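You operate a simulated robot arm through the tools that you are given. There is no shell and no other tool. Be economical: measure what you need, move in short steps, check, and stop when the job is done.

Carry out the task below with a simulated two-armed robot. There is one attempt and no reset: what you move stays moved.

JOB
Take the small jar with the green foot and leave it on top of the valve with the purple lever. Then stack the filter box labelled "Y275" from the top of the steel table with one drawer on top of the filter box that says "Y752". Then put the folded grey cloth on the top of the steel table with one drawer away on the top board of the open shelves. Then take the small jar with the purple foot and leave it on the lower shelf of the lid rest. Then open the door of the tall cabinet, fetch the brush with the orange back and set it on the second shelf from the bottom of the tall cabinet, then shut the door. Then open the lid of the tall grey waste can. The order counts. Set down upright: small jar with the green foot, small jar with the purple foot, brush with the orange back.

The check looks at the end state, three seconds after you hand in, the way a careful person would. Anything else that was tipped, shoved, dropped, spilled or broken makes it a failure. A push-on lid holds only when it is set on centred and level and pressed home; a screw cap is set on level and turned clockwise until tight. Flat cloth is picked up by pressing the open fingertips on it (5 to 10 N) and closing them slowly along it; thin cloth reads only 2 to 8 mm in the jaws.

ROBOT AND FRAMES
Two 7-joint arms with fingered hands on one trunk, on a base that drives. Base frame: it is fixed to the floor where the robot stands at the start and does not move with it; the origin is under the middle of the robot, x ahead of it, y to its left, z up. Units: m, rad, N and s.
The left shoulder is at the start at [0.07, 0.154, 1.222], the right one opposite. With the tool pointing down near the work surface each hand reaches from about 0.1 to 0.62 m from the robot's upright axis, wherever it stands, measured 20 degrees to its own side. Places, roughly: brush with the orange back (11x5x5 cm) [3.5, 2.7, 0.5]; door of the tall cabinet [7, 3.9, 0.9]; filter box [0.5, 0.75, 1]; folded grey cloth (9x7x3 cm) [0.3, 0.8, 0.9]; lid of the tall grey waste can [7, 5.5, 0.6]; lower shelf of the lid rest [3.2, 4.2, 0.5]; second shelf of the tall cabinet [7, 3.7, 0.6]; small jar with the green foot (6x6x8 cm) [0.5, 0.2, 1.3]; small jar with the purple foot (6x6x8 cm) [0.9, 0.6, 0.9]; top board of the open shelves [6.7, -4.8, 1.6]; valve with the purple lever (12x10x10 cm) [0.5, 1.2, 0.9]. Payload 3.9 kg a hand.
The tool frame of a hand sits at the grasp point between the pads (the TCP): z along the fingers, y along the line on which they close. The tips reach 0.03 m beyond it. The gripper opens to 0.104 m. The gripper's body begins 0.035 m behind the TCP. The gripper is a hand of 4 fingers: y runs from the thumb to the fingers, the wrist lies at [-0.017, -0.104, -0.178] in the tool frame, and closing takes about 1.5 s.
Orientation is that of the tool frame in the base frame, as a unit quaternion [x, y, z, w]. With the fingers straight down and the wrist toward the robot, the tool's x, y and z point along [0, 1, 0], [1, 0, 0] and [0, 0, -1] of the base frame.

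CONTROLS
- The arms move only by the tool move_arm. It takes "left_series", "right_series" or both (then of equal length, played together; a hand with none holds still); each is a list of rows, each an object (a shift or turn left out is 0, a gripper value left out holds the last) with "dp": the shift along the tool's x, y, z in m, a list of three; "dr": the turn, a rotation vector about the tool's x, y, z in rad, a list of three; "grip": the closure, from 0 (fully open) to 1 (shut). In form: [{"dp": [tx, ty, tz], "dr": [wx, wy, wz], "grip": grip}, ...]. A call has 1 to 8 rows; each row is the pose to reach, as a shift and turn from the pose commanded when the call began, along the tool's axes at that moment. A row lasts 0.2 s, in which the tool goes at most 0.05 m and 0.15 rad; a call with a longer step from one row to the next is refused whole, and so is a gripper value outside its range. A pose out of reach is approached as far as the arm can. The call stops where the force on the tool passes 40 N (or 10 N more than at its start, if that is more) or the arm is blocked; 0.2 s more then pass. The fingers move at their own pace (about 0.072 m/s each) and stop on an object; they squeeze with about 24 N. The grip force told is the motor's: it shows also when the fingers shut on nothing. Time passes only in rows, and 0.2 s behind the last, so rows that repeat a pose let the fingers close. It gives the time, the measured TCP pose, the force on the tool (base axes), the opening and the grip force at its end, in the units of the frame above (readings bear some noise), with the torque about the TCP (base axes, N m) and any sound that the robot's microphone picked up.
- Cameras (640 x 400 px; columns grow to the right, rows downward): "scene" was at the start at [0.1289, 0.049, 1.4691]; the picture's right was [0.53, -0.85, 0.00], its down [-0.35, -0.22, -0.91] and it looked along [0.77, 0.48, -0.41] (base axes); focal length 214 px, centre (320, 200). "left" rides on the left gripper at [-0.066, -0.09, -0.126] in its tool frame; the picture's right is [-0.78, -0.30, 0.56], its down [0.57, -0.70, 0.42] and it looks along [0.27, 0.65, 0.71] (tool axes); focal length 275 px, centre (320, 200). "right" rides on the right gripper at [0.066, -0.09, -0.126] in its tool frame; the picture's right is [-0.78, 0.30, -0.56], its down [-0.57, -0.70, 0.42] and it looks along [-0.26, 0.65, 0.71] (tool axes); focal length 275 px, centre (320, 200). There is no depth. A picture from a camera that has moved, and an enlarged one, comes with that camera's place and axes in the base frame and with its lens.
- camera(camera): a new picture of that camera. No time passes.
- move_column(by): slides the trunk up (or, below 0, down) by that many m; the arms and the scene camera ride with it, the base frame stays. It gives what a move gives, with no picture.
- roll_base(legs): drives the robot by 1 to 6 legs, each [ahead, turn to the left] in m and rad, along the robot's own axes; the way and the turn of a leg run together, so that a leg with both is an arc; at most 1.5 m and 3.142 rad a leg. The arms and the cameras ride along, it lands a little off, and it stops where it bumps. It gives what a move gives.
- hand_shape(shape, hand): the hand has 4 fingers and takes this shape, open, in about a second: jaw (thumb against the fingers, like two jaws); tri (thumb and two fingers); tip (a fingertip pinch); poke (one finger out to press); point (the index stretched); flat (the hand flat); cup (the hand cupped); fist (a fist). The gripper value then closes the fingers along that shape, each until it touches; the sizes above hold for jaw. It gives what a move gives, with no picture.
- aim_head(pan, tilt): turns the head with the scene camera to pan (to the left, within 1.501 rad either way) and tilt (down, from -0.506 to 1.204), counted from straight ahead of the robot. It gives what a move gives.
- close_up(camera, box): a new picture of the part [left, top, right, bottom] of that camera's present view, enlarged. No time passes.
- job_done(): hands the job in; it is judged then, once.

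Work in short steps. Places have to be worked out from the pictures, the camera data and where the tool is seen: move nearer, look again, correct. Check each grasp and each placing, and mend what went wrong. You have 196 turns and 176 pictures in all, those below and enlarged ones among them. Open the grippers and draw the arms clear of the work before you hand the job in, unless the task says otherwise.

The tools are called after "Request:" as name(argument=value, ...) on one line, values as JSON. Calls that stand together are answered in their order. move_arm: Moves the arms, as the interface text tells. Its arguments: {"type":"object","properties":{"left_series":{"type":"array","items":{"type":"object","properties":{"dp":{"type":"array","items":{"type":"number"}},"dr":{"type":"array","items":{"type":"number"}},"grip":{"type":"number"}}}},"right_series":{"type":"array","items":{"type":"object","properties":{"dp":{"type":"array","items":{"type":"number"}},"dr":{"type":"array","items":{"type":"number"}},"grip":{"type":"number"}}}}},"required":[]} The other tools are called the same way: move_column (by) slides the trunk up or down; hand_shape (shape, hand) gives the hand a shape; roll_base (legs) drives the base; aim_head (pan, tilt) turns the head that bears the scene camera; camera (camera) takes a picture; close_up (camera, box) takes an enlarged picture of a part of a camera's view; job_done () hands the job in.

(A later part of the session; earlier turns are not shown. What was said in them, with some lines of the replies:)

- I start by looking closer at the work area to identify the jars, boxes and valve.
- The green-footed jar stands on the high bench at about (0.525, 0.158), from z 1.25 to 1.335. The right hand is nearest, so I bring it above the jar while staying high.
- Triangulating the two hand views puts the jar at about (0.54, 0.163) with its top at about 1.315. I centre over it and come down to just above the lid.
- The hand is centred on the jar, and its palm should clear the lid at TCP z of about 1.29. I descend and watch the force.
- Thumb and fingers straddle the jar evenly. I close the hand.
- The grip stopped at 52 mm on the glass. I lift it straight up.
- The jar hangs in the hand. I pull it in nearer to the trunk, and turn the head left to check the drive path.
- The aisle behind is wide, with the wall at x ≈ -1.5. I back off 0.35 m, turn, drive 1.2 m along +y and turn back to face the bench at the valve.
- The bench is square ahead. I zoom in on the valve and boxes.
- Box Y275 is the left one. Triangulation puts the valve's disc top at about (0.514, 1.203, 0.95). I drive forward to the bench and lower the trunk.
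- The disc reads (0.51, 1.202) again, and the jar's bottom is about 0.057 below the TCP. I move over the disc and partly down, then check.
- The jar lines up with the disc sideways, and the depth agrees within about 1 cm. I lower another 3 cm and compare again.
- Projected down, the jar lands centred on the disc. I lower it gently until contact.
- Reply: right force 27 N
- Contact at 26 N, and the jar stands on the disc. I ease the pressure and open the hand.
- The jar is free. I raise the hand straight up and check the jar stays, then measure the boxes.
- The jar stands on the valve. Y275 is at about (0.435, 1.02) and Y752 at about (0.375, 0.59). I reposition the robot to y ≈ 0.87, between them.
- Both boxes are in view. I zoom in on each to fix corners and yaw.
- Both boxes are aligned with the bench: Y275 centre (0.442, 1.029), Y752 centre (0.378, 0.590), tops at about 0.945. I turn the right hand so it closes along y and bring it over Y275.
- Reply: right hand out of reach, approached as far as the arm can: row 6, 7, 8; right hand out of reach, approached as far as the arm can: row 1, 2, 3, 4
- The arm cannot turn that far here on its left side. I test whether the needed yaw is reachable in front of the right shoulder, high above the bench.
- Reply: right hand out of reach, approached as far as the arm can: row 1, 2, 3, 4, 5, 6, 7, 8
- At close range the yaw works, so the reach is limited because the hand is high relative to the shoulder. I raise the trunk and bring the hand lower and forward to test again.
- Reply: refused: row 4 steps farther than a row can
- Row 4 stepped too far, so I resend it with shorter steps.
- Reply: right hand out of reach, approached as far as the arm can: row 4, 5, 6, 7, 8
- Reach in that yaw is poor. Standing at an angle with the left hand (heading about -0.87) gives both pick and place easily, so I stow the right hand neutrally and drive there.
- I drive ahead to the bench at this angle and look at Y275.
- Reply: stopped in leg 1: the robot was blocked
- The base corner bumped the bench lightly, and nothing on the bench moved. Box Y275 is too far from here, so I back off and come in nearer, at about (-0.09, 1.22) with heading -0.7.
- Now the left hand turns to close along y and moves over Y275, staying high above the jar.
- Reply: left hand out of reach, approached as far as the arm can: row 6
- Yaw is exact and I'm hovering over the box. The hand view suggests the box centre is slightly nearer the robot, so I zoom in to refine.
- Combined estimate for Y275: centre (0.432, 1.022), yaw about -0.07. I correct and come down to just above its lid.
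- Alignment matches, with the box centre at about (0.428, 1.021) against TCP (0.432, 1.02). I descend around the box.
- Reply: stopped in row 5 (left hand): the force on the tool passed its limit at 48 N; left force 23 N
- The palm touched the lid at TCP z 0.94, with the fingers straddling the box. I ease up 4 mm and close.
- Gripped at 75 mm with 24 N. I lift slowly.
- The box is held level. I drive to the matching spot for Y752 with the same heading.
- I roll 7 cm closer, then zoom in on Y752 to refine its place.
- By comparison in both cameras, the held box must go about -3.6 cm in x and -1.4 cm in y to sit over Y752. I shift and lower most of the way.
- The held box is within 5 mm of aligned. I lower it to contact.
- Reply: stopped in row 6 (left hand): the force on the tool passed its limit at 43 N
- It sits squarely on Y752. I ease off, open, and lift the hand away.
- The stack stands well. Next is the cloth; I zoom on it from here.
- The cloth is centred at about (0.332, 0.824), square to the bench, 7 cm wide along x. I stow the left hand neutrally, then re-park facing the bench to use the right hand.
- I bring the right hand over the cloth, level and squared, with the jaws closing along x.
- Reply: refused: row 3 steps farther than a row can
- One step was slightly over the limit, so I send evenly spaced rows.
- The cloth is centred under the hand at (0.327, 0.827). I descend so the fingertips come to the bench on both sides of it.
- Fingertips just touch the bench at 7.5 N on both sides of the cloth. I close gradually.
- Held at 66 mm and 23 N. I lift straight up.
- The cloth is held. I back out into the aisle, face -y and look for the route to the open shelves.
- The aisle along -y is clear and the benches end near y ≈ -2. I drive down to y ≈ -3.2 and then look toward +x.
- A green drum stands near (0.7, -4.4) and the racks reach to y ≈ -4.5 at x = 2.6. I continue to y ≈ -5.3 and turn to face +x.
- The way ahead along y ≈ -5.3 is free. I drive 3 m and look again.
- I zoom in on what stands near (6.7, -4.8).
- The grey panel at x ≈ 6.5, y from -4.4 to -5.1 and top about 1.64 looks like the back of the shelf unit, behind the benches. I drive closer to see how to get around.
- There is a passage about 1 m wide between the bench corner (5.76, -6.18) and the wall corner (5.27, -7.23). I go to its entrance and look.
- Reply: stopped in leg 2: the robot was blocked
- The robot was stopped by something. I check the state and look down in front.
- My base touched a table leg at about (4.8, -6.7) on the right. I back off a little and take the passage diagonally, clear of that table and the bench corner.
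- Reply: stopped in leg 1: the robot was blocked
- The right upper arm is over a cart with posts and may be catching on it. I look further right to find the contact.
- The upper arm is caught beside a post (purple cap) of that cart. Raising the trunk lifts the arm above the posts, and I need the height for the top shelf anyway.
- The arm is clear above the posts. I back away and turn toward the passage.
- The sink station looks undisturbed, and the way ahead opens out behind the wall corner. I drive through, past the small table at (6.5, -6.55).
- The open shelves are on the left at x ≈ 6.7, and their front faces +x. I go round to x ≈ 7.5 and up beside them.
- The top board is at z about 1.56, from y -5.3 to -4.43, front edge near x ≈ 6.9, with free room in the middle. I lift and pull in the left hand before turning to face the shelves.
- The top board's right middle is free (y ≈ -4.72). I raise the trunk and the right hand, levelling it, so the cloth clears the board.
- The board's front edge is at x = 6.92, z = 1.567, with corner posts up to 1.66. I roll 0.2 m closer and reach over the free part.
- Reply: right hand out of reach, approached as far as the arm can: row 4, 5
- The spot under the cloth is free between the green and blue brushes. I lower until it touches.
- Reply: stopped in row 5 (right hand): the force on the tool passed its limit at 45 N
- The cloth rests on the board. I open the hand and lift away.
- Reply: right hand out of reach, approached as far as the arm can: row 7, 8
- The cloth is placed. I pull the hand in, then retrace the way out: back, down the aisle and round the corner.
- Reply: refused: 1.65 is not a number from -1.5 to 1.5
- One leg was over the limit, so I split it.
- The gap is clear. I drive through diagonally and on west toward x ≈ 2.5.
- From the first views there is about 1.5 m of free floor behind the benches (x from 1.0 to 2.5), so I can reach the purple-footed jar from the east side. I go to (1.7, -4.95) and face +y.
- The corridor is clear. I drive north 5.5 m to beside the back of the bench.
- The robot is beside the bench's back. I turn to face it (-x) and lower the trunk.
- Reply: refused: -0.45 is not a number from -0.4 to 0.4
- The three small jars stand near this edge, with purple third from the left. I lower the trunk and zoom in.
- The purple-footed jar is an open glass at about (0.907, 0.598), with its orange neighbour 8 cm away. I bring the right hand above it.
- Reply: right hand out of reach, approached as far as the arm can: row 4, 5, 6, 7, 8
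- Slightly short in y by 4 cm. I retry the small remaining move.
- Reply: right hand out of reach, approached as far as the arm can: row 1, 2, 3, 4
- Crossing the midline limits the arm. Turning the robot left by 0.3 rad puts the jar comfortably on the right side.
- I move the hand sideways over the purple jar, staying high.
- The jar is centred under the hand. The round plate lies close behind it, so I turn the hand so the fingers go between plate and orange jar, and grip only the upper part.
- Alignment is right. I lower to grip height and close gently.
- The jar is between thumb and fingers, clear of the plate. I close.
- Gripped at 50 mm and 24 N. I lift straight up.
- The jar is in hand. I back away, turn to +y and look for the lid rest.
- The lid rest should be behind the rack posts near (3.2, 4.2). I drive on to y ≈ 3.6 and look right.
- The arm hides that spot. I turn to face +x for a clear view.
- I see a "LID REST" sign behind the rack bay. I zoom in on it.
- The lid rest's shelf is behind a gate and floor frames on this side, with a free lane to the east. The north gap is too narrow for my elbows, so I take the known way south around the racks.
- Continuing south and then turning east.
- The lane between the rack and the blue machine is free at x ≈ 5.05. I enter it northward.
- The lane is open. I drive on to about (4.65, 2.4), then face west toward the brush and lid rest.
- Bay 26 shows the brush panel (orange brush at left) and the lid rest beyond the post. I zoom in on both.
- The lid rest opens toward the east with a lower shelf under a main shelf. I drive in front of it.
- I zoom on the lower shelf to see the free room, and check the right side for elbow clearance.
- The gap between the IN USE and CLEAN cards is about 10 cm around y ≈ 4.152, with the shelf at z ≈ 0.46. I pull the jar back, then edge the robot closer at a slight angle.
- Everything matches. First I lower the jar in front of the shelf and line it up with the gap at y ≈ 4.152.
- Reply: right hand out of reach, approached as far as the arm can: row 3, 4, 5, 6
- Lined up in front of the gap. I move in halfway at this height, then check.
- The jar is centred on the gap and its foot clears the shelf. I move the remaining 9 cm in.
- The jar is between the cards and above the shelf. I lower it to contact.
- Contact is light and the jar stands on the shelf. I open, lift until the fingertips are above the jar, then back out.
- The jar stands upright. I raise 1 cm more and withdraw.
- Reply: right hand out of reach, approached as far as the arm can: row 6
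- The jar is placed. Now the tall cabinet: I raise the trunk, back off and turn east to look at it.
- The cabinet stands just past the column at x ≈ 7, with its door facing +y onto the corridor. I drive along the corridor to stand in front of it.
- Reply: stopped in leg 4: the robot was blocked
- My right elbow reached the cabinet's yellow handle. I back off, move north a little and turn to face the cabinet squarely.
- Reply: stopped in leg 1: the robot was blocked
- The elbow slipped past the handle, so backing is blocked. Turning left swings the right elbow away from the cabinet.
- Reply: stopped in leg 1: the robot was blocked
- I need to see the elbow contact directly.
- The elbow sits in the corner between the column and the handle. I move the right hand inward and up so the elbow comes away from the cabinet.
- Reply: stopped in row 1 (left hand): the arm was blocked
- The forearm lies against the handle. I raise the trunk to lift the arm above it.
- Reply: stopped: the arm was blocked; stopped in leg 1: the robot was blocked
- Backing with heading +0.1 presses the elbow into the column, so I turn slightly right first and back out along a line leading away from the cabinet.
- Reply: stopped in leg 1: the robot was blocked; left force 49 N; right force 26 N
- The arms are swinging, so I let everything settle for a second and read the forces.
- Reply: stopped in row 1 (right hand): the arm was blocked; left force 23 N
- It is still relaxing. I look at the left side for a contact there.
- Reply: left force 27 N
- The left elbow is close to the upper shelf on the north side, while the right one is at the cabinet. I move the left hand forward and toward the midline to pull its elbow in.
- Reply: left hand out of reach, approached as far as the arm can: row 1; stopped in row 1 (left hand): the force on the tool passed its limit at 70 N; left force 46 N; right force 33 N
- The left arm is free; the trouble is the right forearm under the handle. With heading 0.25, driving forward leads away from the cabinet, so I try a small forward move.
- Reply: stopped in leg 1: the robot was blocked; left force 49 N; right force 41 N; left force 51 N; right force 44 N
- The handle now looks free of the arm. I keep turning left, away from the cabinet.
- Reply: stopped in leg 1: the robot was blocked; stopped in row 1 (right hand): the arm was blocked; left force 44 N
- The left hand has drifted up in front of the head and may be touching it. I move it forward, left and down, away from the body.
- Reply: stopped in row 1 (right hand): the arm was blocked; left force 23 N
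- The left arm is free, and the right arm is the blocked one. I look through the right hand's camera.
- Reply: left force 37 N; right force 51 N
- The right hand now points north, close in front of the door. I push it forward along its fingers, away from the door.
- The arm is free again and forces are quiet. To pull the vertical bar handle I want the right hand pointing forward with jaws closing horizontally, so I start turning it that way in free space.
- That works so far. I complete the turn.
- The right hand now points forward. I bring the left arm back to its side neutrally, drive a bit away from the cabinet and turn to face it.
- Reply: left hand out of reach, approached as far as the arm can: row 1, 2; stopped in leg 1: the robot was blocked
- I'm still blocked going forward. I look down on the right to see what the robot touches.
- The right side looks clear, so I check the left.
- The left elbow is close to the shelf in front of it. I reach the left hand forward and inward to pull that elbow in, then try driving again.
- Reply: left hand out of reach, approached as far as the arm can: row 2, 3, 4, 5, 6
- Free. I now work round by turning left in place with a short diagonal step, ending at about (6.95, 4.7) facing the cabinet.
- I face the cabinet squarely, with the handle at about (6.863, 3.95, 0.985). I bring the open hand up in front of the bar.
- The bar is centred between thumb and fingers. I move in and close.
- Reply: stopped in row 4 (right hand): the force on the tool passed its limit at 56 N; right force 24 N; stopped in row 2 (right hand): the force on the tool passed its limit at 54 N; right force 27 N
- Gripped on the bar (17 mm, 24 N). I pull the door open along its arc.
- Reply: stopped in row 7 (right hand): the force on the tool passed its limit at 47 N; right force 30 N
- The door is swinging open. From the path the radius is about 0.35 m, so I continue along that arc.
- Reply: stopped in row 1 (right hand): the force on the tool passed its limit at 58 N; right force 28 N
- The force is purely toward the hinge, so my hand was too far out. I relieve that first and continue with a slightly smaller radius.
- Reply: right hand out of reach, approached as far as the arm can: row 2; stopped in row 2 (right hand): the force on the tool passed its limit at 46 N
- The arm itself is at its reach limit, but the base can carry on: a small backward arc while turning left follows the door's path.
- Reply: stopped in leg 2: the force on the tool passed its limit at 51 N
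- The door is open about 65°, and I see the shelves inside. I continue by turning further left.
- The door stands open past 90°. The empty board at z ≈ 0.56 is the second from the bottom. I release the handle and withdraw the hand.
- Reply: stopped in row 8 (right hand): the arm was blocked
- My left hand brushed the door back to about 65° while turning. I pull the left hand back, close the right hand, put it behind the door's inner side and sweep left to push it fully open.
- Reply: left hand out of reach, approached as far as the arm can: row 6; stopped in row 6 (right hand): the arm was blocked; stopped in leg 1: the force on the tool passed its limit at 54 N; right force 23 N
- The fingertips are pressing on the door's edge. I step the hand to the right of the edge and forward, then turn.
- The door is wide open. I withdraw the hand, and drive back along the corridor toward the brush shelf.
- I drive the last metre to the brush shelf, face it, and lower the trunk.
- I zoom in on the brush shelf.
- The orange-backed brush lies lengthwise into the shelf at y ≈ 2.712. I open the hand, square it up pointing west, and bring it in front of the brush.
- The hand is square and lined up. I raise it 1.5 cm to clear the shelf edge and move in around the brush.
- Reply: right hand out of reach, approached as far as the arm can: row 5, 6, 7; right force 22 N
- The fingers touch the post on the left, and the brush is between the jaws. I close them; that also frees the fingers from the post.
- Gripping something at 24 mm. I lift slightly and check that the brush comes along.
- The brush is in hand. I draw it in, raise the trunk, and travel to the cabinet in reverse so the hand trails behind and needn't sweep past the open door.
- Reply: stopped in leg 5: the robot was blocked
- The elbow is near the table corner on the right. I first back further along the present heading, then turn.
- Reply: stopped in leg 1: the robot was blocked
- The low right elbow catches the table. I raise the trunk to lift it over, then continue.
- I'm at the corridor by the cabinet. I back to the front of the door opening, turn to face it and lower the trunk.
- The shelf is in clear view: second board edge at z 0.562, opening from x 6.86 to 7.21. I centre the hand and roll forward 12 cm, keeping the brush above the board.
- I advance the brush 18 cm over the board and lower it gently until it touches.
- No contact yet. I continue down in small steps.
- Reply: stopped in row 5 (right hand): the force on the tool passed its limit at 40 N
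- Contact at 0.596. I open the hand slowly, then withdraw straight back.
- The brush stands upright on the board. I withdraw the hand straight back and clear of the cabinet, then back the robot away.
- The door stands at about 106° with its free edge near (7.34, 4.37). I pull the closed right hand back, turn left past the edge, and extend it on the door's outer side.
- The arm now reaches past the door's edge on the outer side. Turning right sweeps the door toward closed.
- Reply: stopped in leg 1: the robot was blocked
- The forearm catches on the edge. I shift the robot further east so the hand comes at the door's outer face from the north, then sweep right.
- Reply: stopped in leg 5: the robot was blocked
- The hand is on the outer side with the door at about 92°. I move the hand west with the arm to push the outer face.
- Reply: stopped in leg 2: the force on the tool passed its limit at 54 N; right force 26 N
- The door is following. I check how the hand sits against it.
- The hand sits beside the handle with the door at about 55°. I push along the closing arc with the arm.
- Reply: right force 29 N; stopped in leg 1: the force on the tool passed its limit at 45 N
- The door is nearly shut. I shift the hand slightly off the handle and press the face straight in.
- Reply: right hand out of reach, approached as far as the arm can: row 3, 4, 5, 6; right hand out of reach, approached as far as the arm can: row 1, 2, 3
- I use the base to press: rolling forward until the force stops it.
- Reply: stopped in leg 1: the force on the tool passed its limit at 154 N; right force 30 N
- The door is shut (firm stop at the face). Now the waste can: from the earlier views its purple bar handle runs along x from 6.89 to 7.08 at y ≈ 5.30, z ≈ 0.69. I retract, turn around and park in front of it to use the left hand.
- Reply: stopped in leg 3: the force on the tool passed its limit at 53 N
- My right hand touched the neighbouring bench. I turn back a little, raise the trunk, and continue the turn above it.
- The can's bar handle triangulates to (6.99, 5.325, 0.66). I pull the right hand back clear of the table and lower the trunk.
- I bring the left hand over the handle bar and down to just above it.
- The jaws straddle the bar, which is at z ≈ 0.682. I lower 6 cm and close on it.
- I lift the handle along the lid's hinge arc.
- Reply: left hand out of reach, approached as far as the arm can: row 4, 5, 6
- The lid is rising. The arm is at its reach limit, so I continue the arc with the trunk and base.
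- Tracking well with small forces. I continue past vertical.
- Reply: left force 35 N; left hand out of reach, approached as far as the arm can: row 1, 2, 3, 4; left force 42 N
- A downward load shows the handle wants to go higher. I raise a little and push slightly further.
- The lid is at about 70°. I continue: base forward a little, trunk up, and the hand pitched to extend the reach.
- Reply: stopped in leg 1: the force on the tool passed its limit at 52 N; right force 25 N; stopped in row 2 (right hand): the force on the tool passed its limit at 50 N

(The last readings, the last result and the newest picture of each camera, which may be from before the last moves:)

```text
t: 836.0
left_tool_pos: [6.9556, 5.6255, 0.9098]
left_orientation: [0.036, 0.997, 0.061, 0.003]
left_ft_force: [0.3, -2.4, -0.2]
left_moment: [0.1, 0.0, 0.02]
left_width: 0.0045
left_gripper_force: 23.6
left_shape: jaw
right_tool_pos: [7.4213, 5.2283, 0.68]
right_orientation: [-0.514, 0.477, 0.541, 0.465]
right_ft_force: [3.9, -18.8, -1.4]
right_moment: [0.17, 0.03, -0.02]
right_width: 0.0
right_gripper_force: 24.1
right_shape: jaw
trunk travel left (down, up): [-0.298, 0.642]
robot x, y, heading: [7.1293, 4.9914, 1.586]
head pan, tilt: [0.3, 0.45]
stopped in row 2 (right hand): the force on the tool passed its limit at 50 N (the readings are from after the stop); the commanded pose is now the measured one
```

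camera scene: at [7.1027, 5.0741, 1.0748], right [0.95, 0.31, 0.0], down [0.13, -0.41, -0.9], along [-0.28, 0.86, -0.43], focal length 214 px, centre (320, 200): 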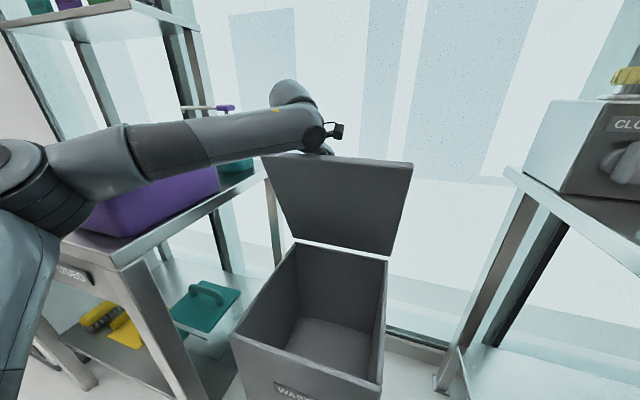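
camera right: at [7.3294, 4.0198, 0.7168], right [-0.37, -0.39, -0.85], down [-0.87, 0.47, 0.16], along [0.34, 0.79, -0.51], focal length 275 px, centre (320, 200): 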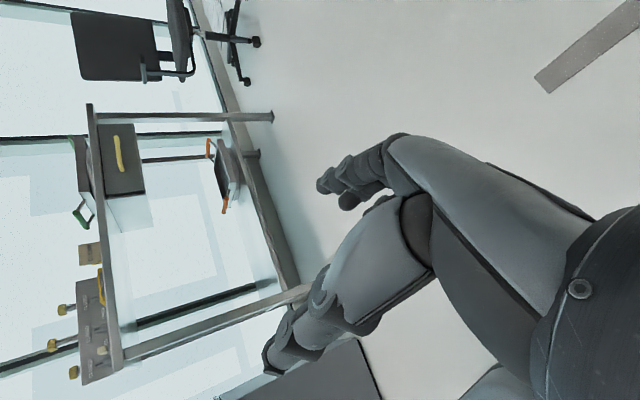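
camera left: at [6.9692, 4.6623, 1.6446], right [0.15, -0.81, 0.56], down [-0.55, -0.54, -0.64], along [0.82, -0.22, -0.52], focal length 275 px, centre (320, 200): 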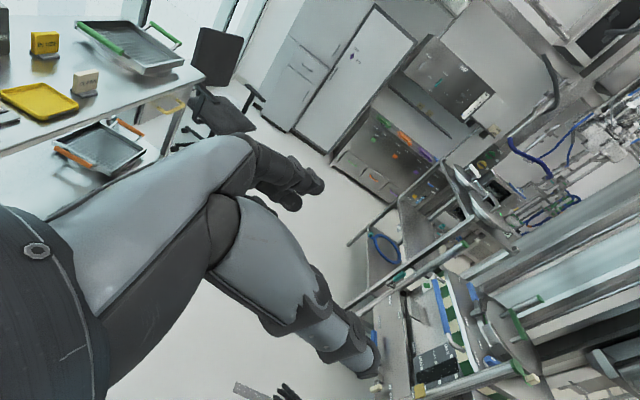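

The right hand touched the neighbouring table's leg. I draw it back while the left hand continues pushing the lid.

Request:
move_arm(right_series=[{"dp": [0, 0, -0.03]}, {"dp": [0, 0, -0.06]}, {"dp": [0, 0, -0.09]}, {"dp": [0, 0, -0.12]}, {"dp": [0, 0, -0.15]}, {"dp": [0, 0, -0.15]}, {"dp": [0, 0, -0.15]}], left_series=[{"dp": [0, 0, 0]}, {"dp": [0, 0.01, 0.0], "dr": [-0.1, 0, 0]}, {"dp": [0, 0.025, 0.0], "dr": [-0.2, 0, 0]}, {"dp": [0, 0.04, 0.002], "dr": [-0.3, 0, 0]}, {"dp": [0, 0.06, 0.006], "dr": [-0.38, 0, 0]}, {"dp": [0, 0.08, 0.012], "dr": [-0.45, 0, 0]}, {"dp": [0, 0.1, 0.02], "dr": [-0.5, 0, 0]}])

```text
t: 836.9
left_tool_pos: [6.9657, 5.6493, 0.9247]
left_orientation: [0.04, 0.985, 0.169, 0.004]
left_ft_force: [5.9, -11.6, 27.3]
left_moment: [-4.52, 2.19, 0.58]
left_width: 0.0078
left_gripper_force: 24.0
left_shape: jaw
right_tool_pos: [7.4306, 5.1376, 0.6765]
right_orientation: [0.58, -0.435, -0.544, -0.422]
right_ft_force: [-0.1, 0.3, 0.5]
right_moment: [0.01, -0.01, -0.02]
right_width: 0.0
right_gripper_force: 24.4
right_shape: jaw
trunk travel left (down, up): [-0.298, 0.642]
robot x, y, heading: [7.1285, 4.9916, 1.58]
head pan, tilt: [0.3, 0.45]
stopped in row 4 (right hand): the arm was blocked; the commanded pose is now the measured one
```

The left hand is at its limit with the lid near vertical. I bring the closed right hand up in front of the lid's inner face to push it over while the left keeps hold.

Request:
move_arm(right_series=[{"dp": [-0.04, 0.015, 0.0]}, {"dp": [-0.08, 0.035, 0.0]}, {"dp": [-0.115, 0.065, 0.01]}, {"dp": [-0.145, 0.1, 0.02]}, {"dp": [-0.17, 0.14, 0.03]}, {"dp": [-0.18, 0.185, 0.045]}, {"dp": [-0.185, 0.23, 0.065]}, {"dp": [-0.19, 0.27, 0.085]}])

Request:
move_arm(right_series=[{"dp": [0, -0.004, 0.045]}, {"dp": [0, -0.008, 0.09]}, {"dp": [0, -0.012, 0.135]}, {"dp": [0, -0.018, 0.18]}, {"dp": [0, -0.024, 0.225]}, {"dp": [0, -0.03, 0.27]}, {"dp": [0, -0.036, 0.315]}, {"dp": [0, -0.042, 0.36]}])

```text
t: 837.4
left_tool_pos: [6.9659, 5.6524, 0.9267]
left_orientation: [0.039, 0.985, 0.171, 0.004]
left_ft_force: [6.4, -12.0, 26.7]
left_moment: [-4.79, 2.26, 0.53]
left_width: 0.0087
left_gripper_force: 24.2
left_shape: jaw
right_tool_pos: [7.411, 5.1402, 0.7186]
right_orientation: [0.61, -0.417, -0.543, -0.399]
right_ft_force: [-0.7, -0.2, -0.7]
right_moment: [0.02, 0.02, -0.03]
right_width: 0.0
right_gripper_force: 24.1
right_shape: jaw
right hand out of reach, approached as far as the arm can: row 2
trunk travel left (down, up): [-0.298, 0.642]
robot x, y, heading: [7.1299, 4.9907, 1.581]
head pan, tilt: [0.3, 0.45]
stopped in row 2 (left hand): the force on the tool passed its limit at 43 N (the readings are from after the stop); the commanded pose is now the measured one
```

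```text
t: 837.7
left_tool_pos: [6.9657, 5.6523, 0.9267]
left_orientation: [0.044, 0.984, 0.173, 0.008]
left_ft_force: [7.9, -10.0, 19.1]
left_moment: [-4.35, 2.6, 1.0]
left_width: 0.0081
left_gripper_force: 24.0
left_shape: jaw
right_tool_pos: [7.4029, 5.1574, 0.7185]
right_orientation: [0.608, -0.418, -0.541, -0.404]
right_ft_force: [0.4, -0.7, -0.7]
right_moment: [0.01, -0.02, -0.01]
right_width: 0.0
right_gripper_force: 23.7
right_shape: jaw
trunk travel left (down, up): [-0.298, 0.642]
robot x, y, heading: [7.1285, 4.9913, 1.581]
head pan, tilt: [0.3, 0.45]
stopped in row 1 (left hand): the force on the tool passed its limit at 48 N (the readings are from after the stop); the commanded pose is now the measured one
```

I relieve the twist in the left hand first, with a little lift and forward push.

Request:
move_arm(left_series=[{"dp": [0, 0.0, -0.006], "dr": [0.1, 0, 0]}, {"dp": [0, 0.003, -0.01], "dr": [0.2, 0, 0]}, {"dp": [0, 0.01, -0.012], "dr": [0.3, 0, 0]}, {"dp": [0, 0.02, -0.012], "dr": [0.32, 0, 0]}, {"dp": [0, 0.03, -0.01], "dr": [0.32, 0, 0]}])

Request:
move_arm(right_series=[{"dp": [-0.03, 0.025, 0.0]}, {"dp": [-0.06, 0.055, 0.01]}, {"dp": [-0.09, 0.09, 0.02]}, {"dp": [-0.115, 0.125, 0.03]}, {"dp": [-0.135, 0.16, 0.045]}, {"dp": [-0.15, 0.195, 0.065]}, {"dp": [-0.155, 0.23, 0.09]}, {"dp": [-0.155, 0.255, 0.12]}])

```text
t: 838.7
left_tool_pos: [6.9251, 5.6261, 0.9362]
left_orientation: [0.043, 0.999, 0.015, 0.003]
left_ft_force: [-0.9, -2.9, -2.8]
left_moment: [0.02, 0.01, 0.01]
left_width: 0.0054
left_gripper_force: 24.0
left_shape: jaw
left hand out of reach, approached as far as the arm can: row 2, 3, 4, 5
right_tool_pos: [7.4013, 5.1587, 0.7178]
right_orientation: [0.61, -0.418, -0.54, -0.402]
right_ft_force: [0.2, -0.4, -0.4]
right_moment: [0.01, 0.0, 0.03]
right_width: 0.0
right_gripper_force: 23.5
right_shape: jaw
trunk travel left (down, up): [-0.298, 0.642]
robot x, y, heading: [7.1286, 4.9921, 1.586]
head pan, tilt: [0.3, 0.45]
stopped in row 5 (left hand): the force on the tool passed its limit at 50 N (the readings are from after the stop); the commanded pose is now the measured one
```

```text
t: 840.5
left_tool_pos: [6.9348, 5.6269, 0.939]
left_orientation: [0.043, 0.999, 0.014, 0.0]
left_ft_force: [5.7, -0.3, -6.1]
left_moment: [-0.03, 0.01, -0.02]
left_width: 0.0052
left_gripper_force: 24.4
left_shape: jaw
right_tool_pos: [7.3475, 5.1615, 0.6641]
right_orientation: [0.689, -0.33, -0.544, -0.346]
right_ft_force: [0.4, -0.3, 0.4]
right_moment: [0.05, 0.01, -0.01]
right_width: 0.0001
right_gripper_force: 23.9
right_shape: jaw
right hand out of reach, approached as far as the arm can: row 1, 2, 3, 4, 5, 6, 7, 8
trunk travel left (down, up): [-0.298, 0.642]
robot x, y, heading: [7.1292, 4.9913, 1.588]
head pan, tilt: [0.3, 0.45]
stopped in row 8 (right hand): the arm was blocked; the commanded pose is now the measured one
```

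Now the lid is close to 90°. I add a small rotation and nudge to bring it just past vertical, then loosen slightly and lift the hand straight off.

Request:
roll_base(legs=[[0.02, -0.12]])

Request:
move_arm(left_series=[{"dp": [0, 0.01, 0], "grip": 1}, {"dp": [0, 0.015, 0], "grip": 0.8}, {"dp": [0, 0.015, 0], "grip": 0.75}, {"dp": [0, 0.015, 0], "grip": 0.75}])

Request:
move_column(by=0.22)

```text
t: 841.3
left_tool_pos: [6.9369, 5.6282, 0.9439]
left_orientation: [0.042, 0.999, 0.013, -0.003]
left_ft_force: [-2.8, -4.0, -12.1]
left_moment: [-0.07, 0.01, -0.01]
left_width: 0.0054
left_gripper_force: 24.3
left_shape: jaw
right_tool_pos: [7.3492, 5.1556, 0.6664]
right_orientation: [0.685, -0.343, -0.54, -0.35]
right_ft_force: [0.3, -0.1, -0.9]
right_moment: [0.0, 0.01, 0.0]
right_width: 0.0
right_gripper_force: 24.2
right_shape: jaw
trunk travel left (down, up): [-0.298, 0.642]
robot x, y, heading: [7.135, 4.9935, 1.579]
head pan, tilt: [0.3, 0.45]
stopped in leg 1: the force on the tool passed its limit at 77 N (the readings are from after the stop); the commanded pose is now the measured one
```

```text
t: 842.3
left_tool_pos: [6.9377, 5.6267, 0.9487]
left_orientation: [0.044, 0.999, 0.019, -0.003]
left_ft_force: [0.2, 0.7, 0.6]
left_moment: [-0.06, -0.02, 0.0]
left_width: 0.0252
left_gripper_force: 0.0
left_shape: jaw
left hand out of reach, approached as far as the arm can: row 1, 2, 3, 4
right_tool_pos: [7.3498, 5.1576, 0.6675]
right_orientation: [0.683, -0.343, -0.541, -0.353]
right_ft_force: [0.0, 0.5, -0.1]
right_moment: [-0.01, 0.0, 0.02]
right_width: 0.0001
right_gripper_force: 24.4
right_shape: jaw
trunk travel left (down, up): [-0.298, 0.642]
robot x, y, heading: [7.1299, 4.9984, 1.576]
head pan, tilt: [0.3, 0.45]
```

```text
t: 844.7
left_tool_pos: [6.9342, 5.6319, 1.1589]
left_orientation: [0.044, 0.999, 0.011, 0.0]
left_ft_force: [0.0, -1.1, 0.6]
left_moment: [0.01, -0.02, -0.02]
left_width: 0.0258
left_gripper_force: 0.0
left_shape: jaw
right_tool_pos: [7.3479, 5.1591, 0.8879]
right_orientation: [0.686, -0.344, -0.537, -0.351]
right_ft_force: [0.2, 0.3, 0.1]
right_moment: [0.03, 0.02, -0.01]
right_width: 0.0002
right_gripper_force: 23.7
right_shape: jaw
trunk travel left (down, up): [-0.518, 0.422]
robot x, y, heading: [7.1292, 4.998, 1.574]
head pan, tilt: [0.3, 0.45]
```

The handle released with no load, so the lid is standing by itself. To be sure it stays, I push its inner face gently further back with the closed left hand, now with better reach.

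Request:
move_arm(left_series=[{"dp": [0, -0.045, 0], "grip": 1}, {"dp": [0, -0.09, 0], "grip": 1}, {"dp": [0, -0.135, 0], "grip": 1}, {"dp": [0, -0.15, 0.045], "grip": 1}, {"dp": [0, -0.15, 0.09], "grip": 1}, {"dp": [0, -0.15, 0.135], "grip": 1}, {"dp": [0, -0.15, 0.18], "grip": 1}, {"dp": [0, -0.15, 0.22], "grip": 1}])

Request:
move_arm(left_series=[{"dp": [0, 0.04, 0]}, {"dp": [0, 0.08, 0]}, {"dp": [0, 0.12, 0]}, {"dp": [0, 0.16, 0]}, {"dp": [0, 0.2, 0]}, {"dp": [0, 0.22, 0]}])

```text
t: 846.5
left_tool_pos: [6.9227, 5.4861, 0.9347]
left_orientation: [0.047, 0.999, 0.011, 0.0]
left_ft_force: [0.4, 0.5, 0.3]
left_moment: [0.0, -0.03, 0.03]
left_width: 0.0003
left_gripper_force: 23.6
left_shape: jaw
right_tool_pos: [7.3467, 5.1593, 0.8865]
right_orientation: [0.686, -0.344, -0.536, -0.352]
right_ft_force: [-0.6, 0.1, 0.5]
right_moment: [-0.01, -0.02, 0.0]
right_width: 0.0
right_gripper_force: 23.6
right_shape: jaw
trunk travel left (down, up): [-0.518, 0.422]
robot x, y, heading: [7.1286, 4.9946, 1.57]
head pan, tilt: [0.3, 0.45]
```

```text
t: 847.5
left_tool_pos: [6.9358, 5.6313, 0.9378]
left_orientation: [0.048, 0.999, 0.008, 0.001]
left_ft_force: [2.4, -13.8, 4.0]
left_moment: [0.31, 0.03, 0.03]
left_width: 0.0
left_gripper_force: 23.9
left_shape: jaw
left hand out of reach, approached as far as the arm can: row 4, 5
right_tool_pos: [7.3473, 5.1579, 0.887]
right_orientation: [0.686, -0.341, -0.537, -0.353]
right_ft_force: [0.3, -0.3, -0.2]
right_moment: [0.0, -0.02, 0.01]
right_width: 0.0
right_gripper_force: 23.9
right_shape: jaw
trunk travel left (down, up): [-0.518, 0.422]
robot x, y, heading: [7.1301, 4.9972, 1.577]
head pan, tilt: [0.3, 0.45]
stopped in row 5 (left hand): the force on the tool passed its limit at 82 N (the readings are from after the stop); the commanded pose is now the measured one
```

The hand met the lid firmly at its end stop, so it stands fully open. I withdraw, raise the arms, open both hands and back away.

Request:
move_arm(left_series=[{"dp": [0, -0.045, 0], "grip": 1}, {"dp": [0, -0.09, 0], "grip": 1}, {"dp": [0, -0.13, -0.01], "grip": 0.6}, {"dp": [0, -0.15, -0.05], "grip": 0}, {"dp": [0, -0.16, -0.09], "grip": 0}, {"dp": [0, -0.17, -0.13], "grip": 0}, {"dp": [0, -0.17, -0.17], "grip": 0}], right_series=[{"dp": [0, 0, 0], "grip": 1}, {"dp": [0, 0, 0], "grip": 1}, {"dp": [0, 0, 0], "grip": 0.6}, {"dp": [0, 0, 0], "grip": 0}, {"dp": [0, 0, 0], "grip": 0}, {"dp": [0, 0, 0], "grip": 0}, {"dp": [0, 0, 0], "grip": 0}])

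Request:
roll_base(legs=[[-0.22, 0]])

```text
t: 849.1
left_tool_pos: [6.9189, 5.4586, 1.1077]
left_orientation: [0.049, 0.999, 0.008, 0.0]
left_ft_force: [-0.4, -0.3, 0.7]
left_moment: [-0.01, -0.06, 0.01]
left_width: 0.1036
left_gripper_force: 0.1
left_shape: jaw
right_tool_pos: [7.3468, 5.1574, 0.8881]
right_orientation: [0.685, -0.341, -0.538, -0.353]
right_ft_force: [-0.2, 0.2, -0.4]
right_moment: [0.0, -0.01, -0.02]
right_width: 0.1034
right_gripper_force: 0.0
right_shape: jaw
trunk travel left (down, up): [-0.518, 0.422]
robot x, y, heading: [7.1293, 4.9948, 1.577]
head pan, tilt: [0.3, 0.45]
```

```text
t: 850.8
left_tool_pos: [6.9184, 5.2411, 1.1069]
left_orientation: [0.048, 0.999, 0.009, 0.0]
left_ft_force: [-0.4, 0.2, 0.5]
left_moment: [0.01, 0.02, -0.02]
left_width: 0.1035
left_gripper_force: 0.0
left_shape: jaw
right_tool_pos: [7.349, 4.94, 0.8875]
right_orientation: [0.686, -0.342, -0.536, -0.353]
right_ft_force: [-0.5, -0.4, -0.3]
right_moment: [0.01, 0.04, -0.04]
right_width: 0.1037
right_gripper_force: 0.1
right_shape: jaw
trunk travel left (down, up): [-0.518, 0.422]
robot x, y, heading: [7.134, 4.777, 1.571]
head pan, tilt: [0.3, 0.45]
```

All steps are done, both hands are open and the arms are clear, so I hand the job in.

Request:
job_done()

```text
The job is handed in.
```

I carried out all six steps in order and handed the job in, but I ran out of pictures before I could look at the final state of the lid.

- **Jars:** the green-footed jar stands on the purple-lever valve. The purple-footed jar stands between the two cards on the lower shelf of the lid rest.
- **Filter boxes:** Y275 is stacked squarely on Y752.
- **Cloth:** the folded grey cloth is on the top board of the open shelves.
- **Brush and cabinet:** the orange-backed brush stands upright on the second shelf from the bottom. The door is shut; it stopped firmly against the closed face.
- **Waste can:** the lid is open. My last push met it upright at about 5.63 m in y, and I took that as its end stop.

I had several contacts on the way that could count against the result:

- **Sink station:** my right arm caught on its posts. In later views it looked undisturbed.
- **Cabinet:** my right arm was wedged against the handle and the column for a while before I freed it.
- **Bench and table by the waste can:** my right hand hit the bench to the left with about 53 N, near a purple bin, and touched the leg of the table to the right. In one later view the bin still sat on the bench, but I can't rule out that it shifted slightly.
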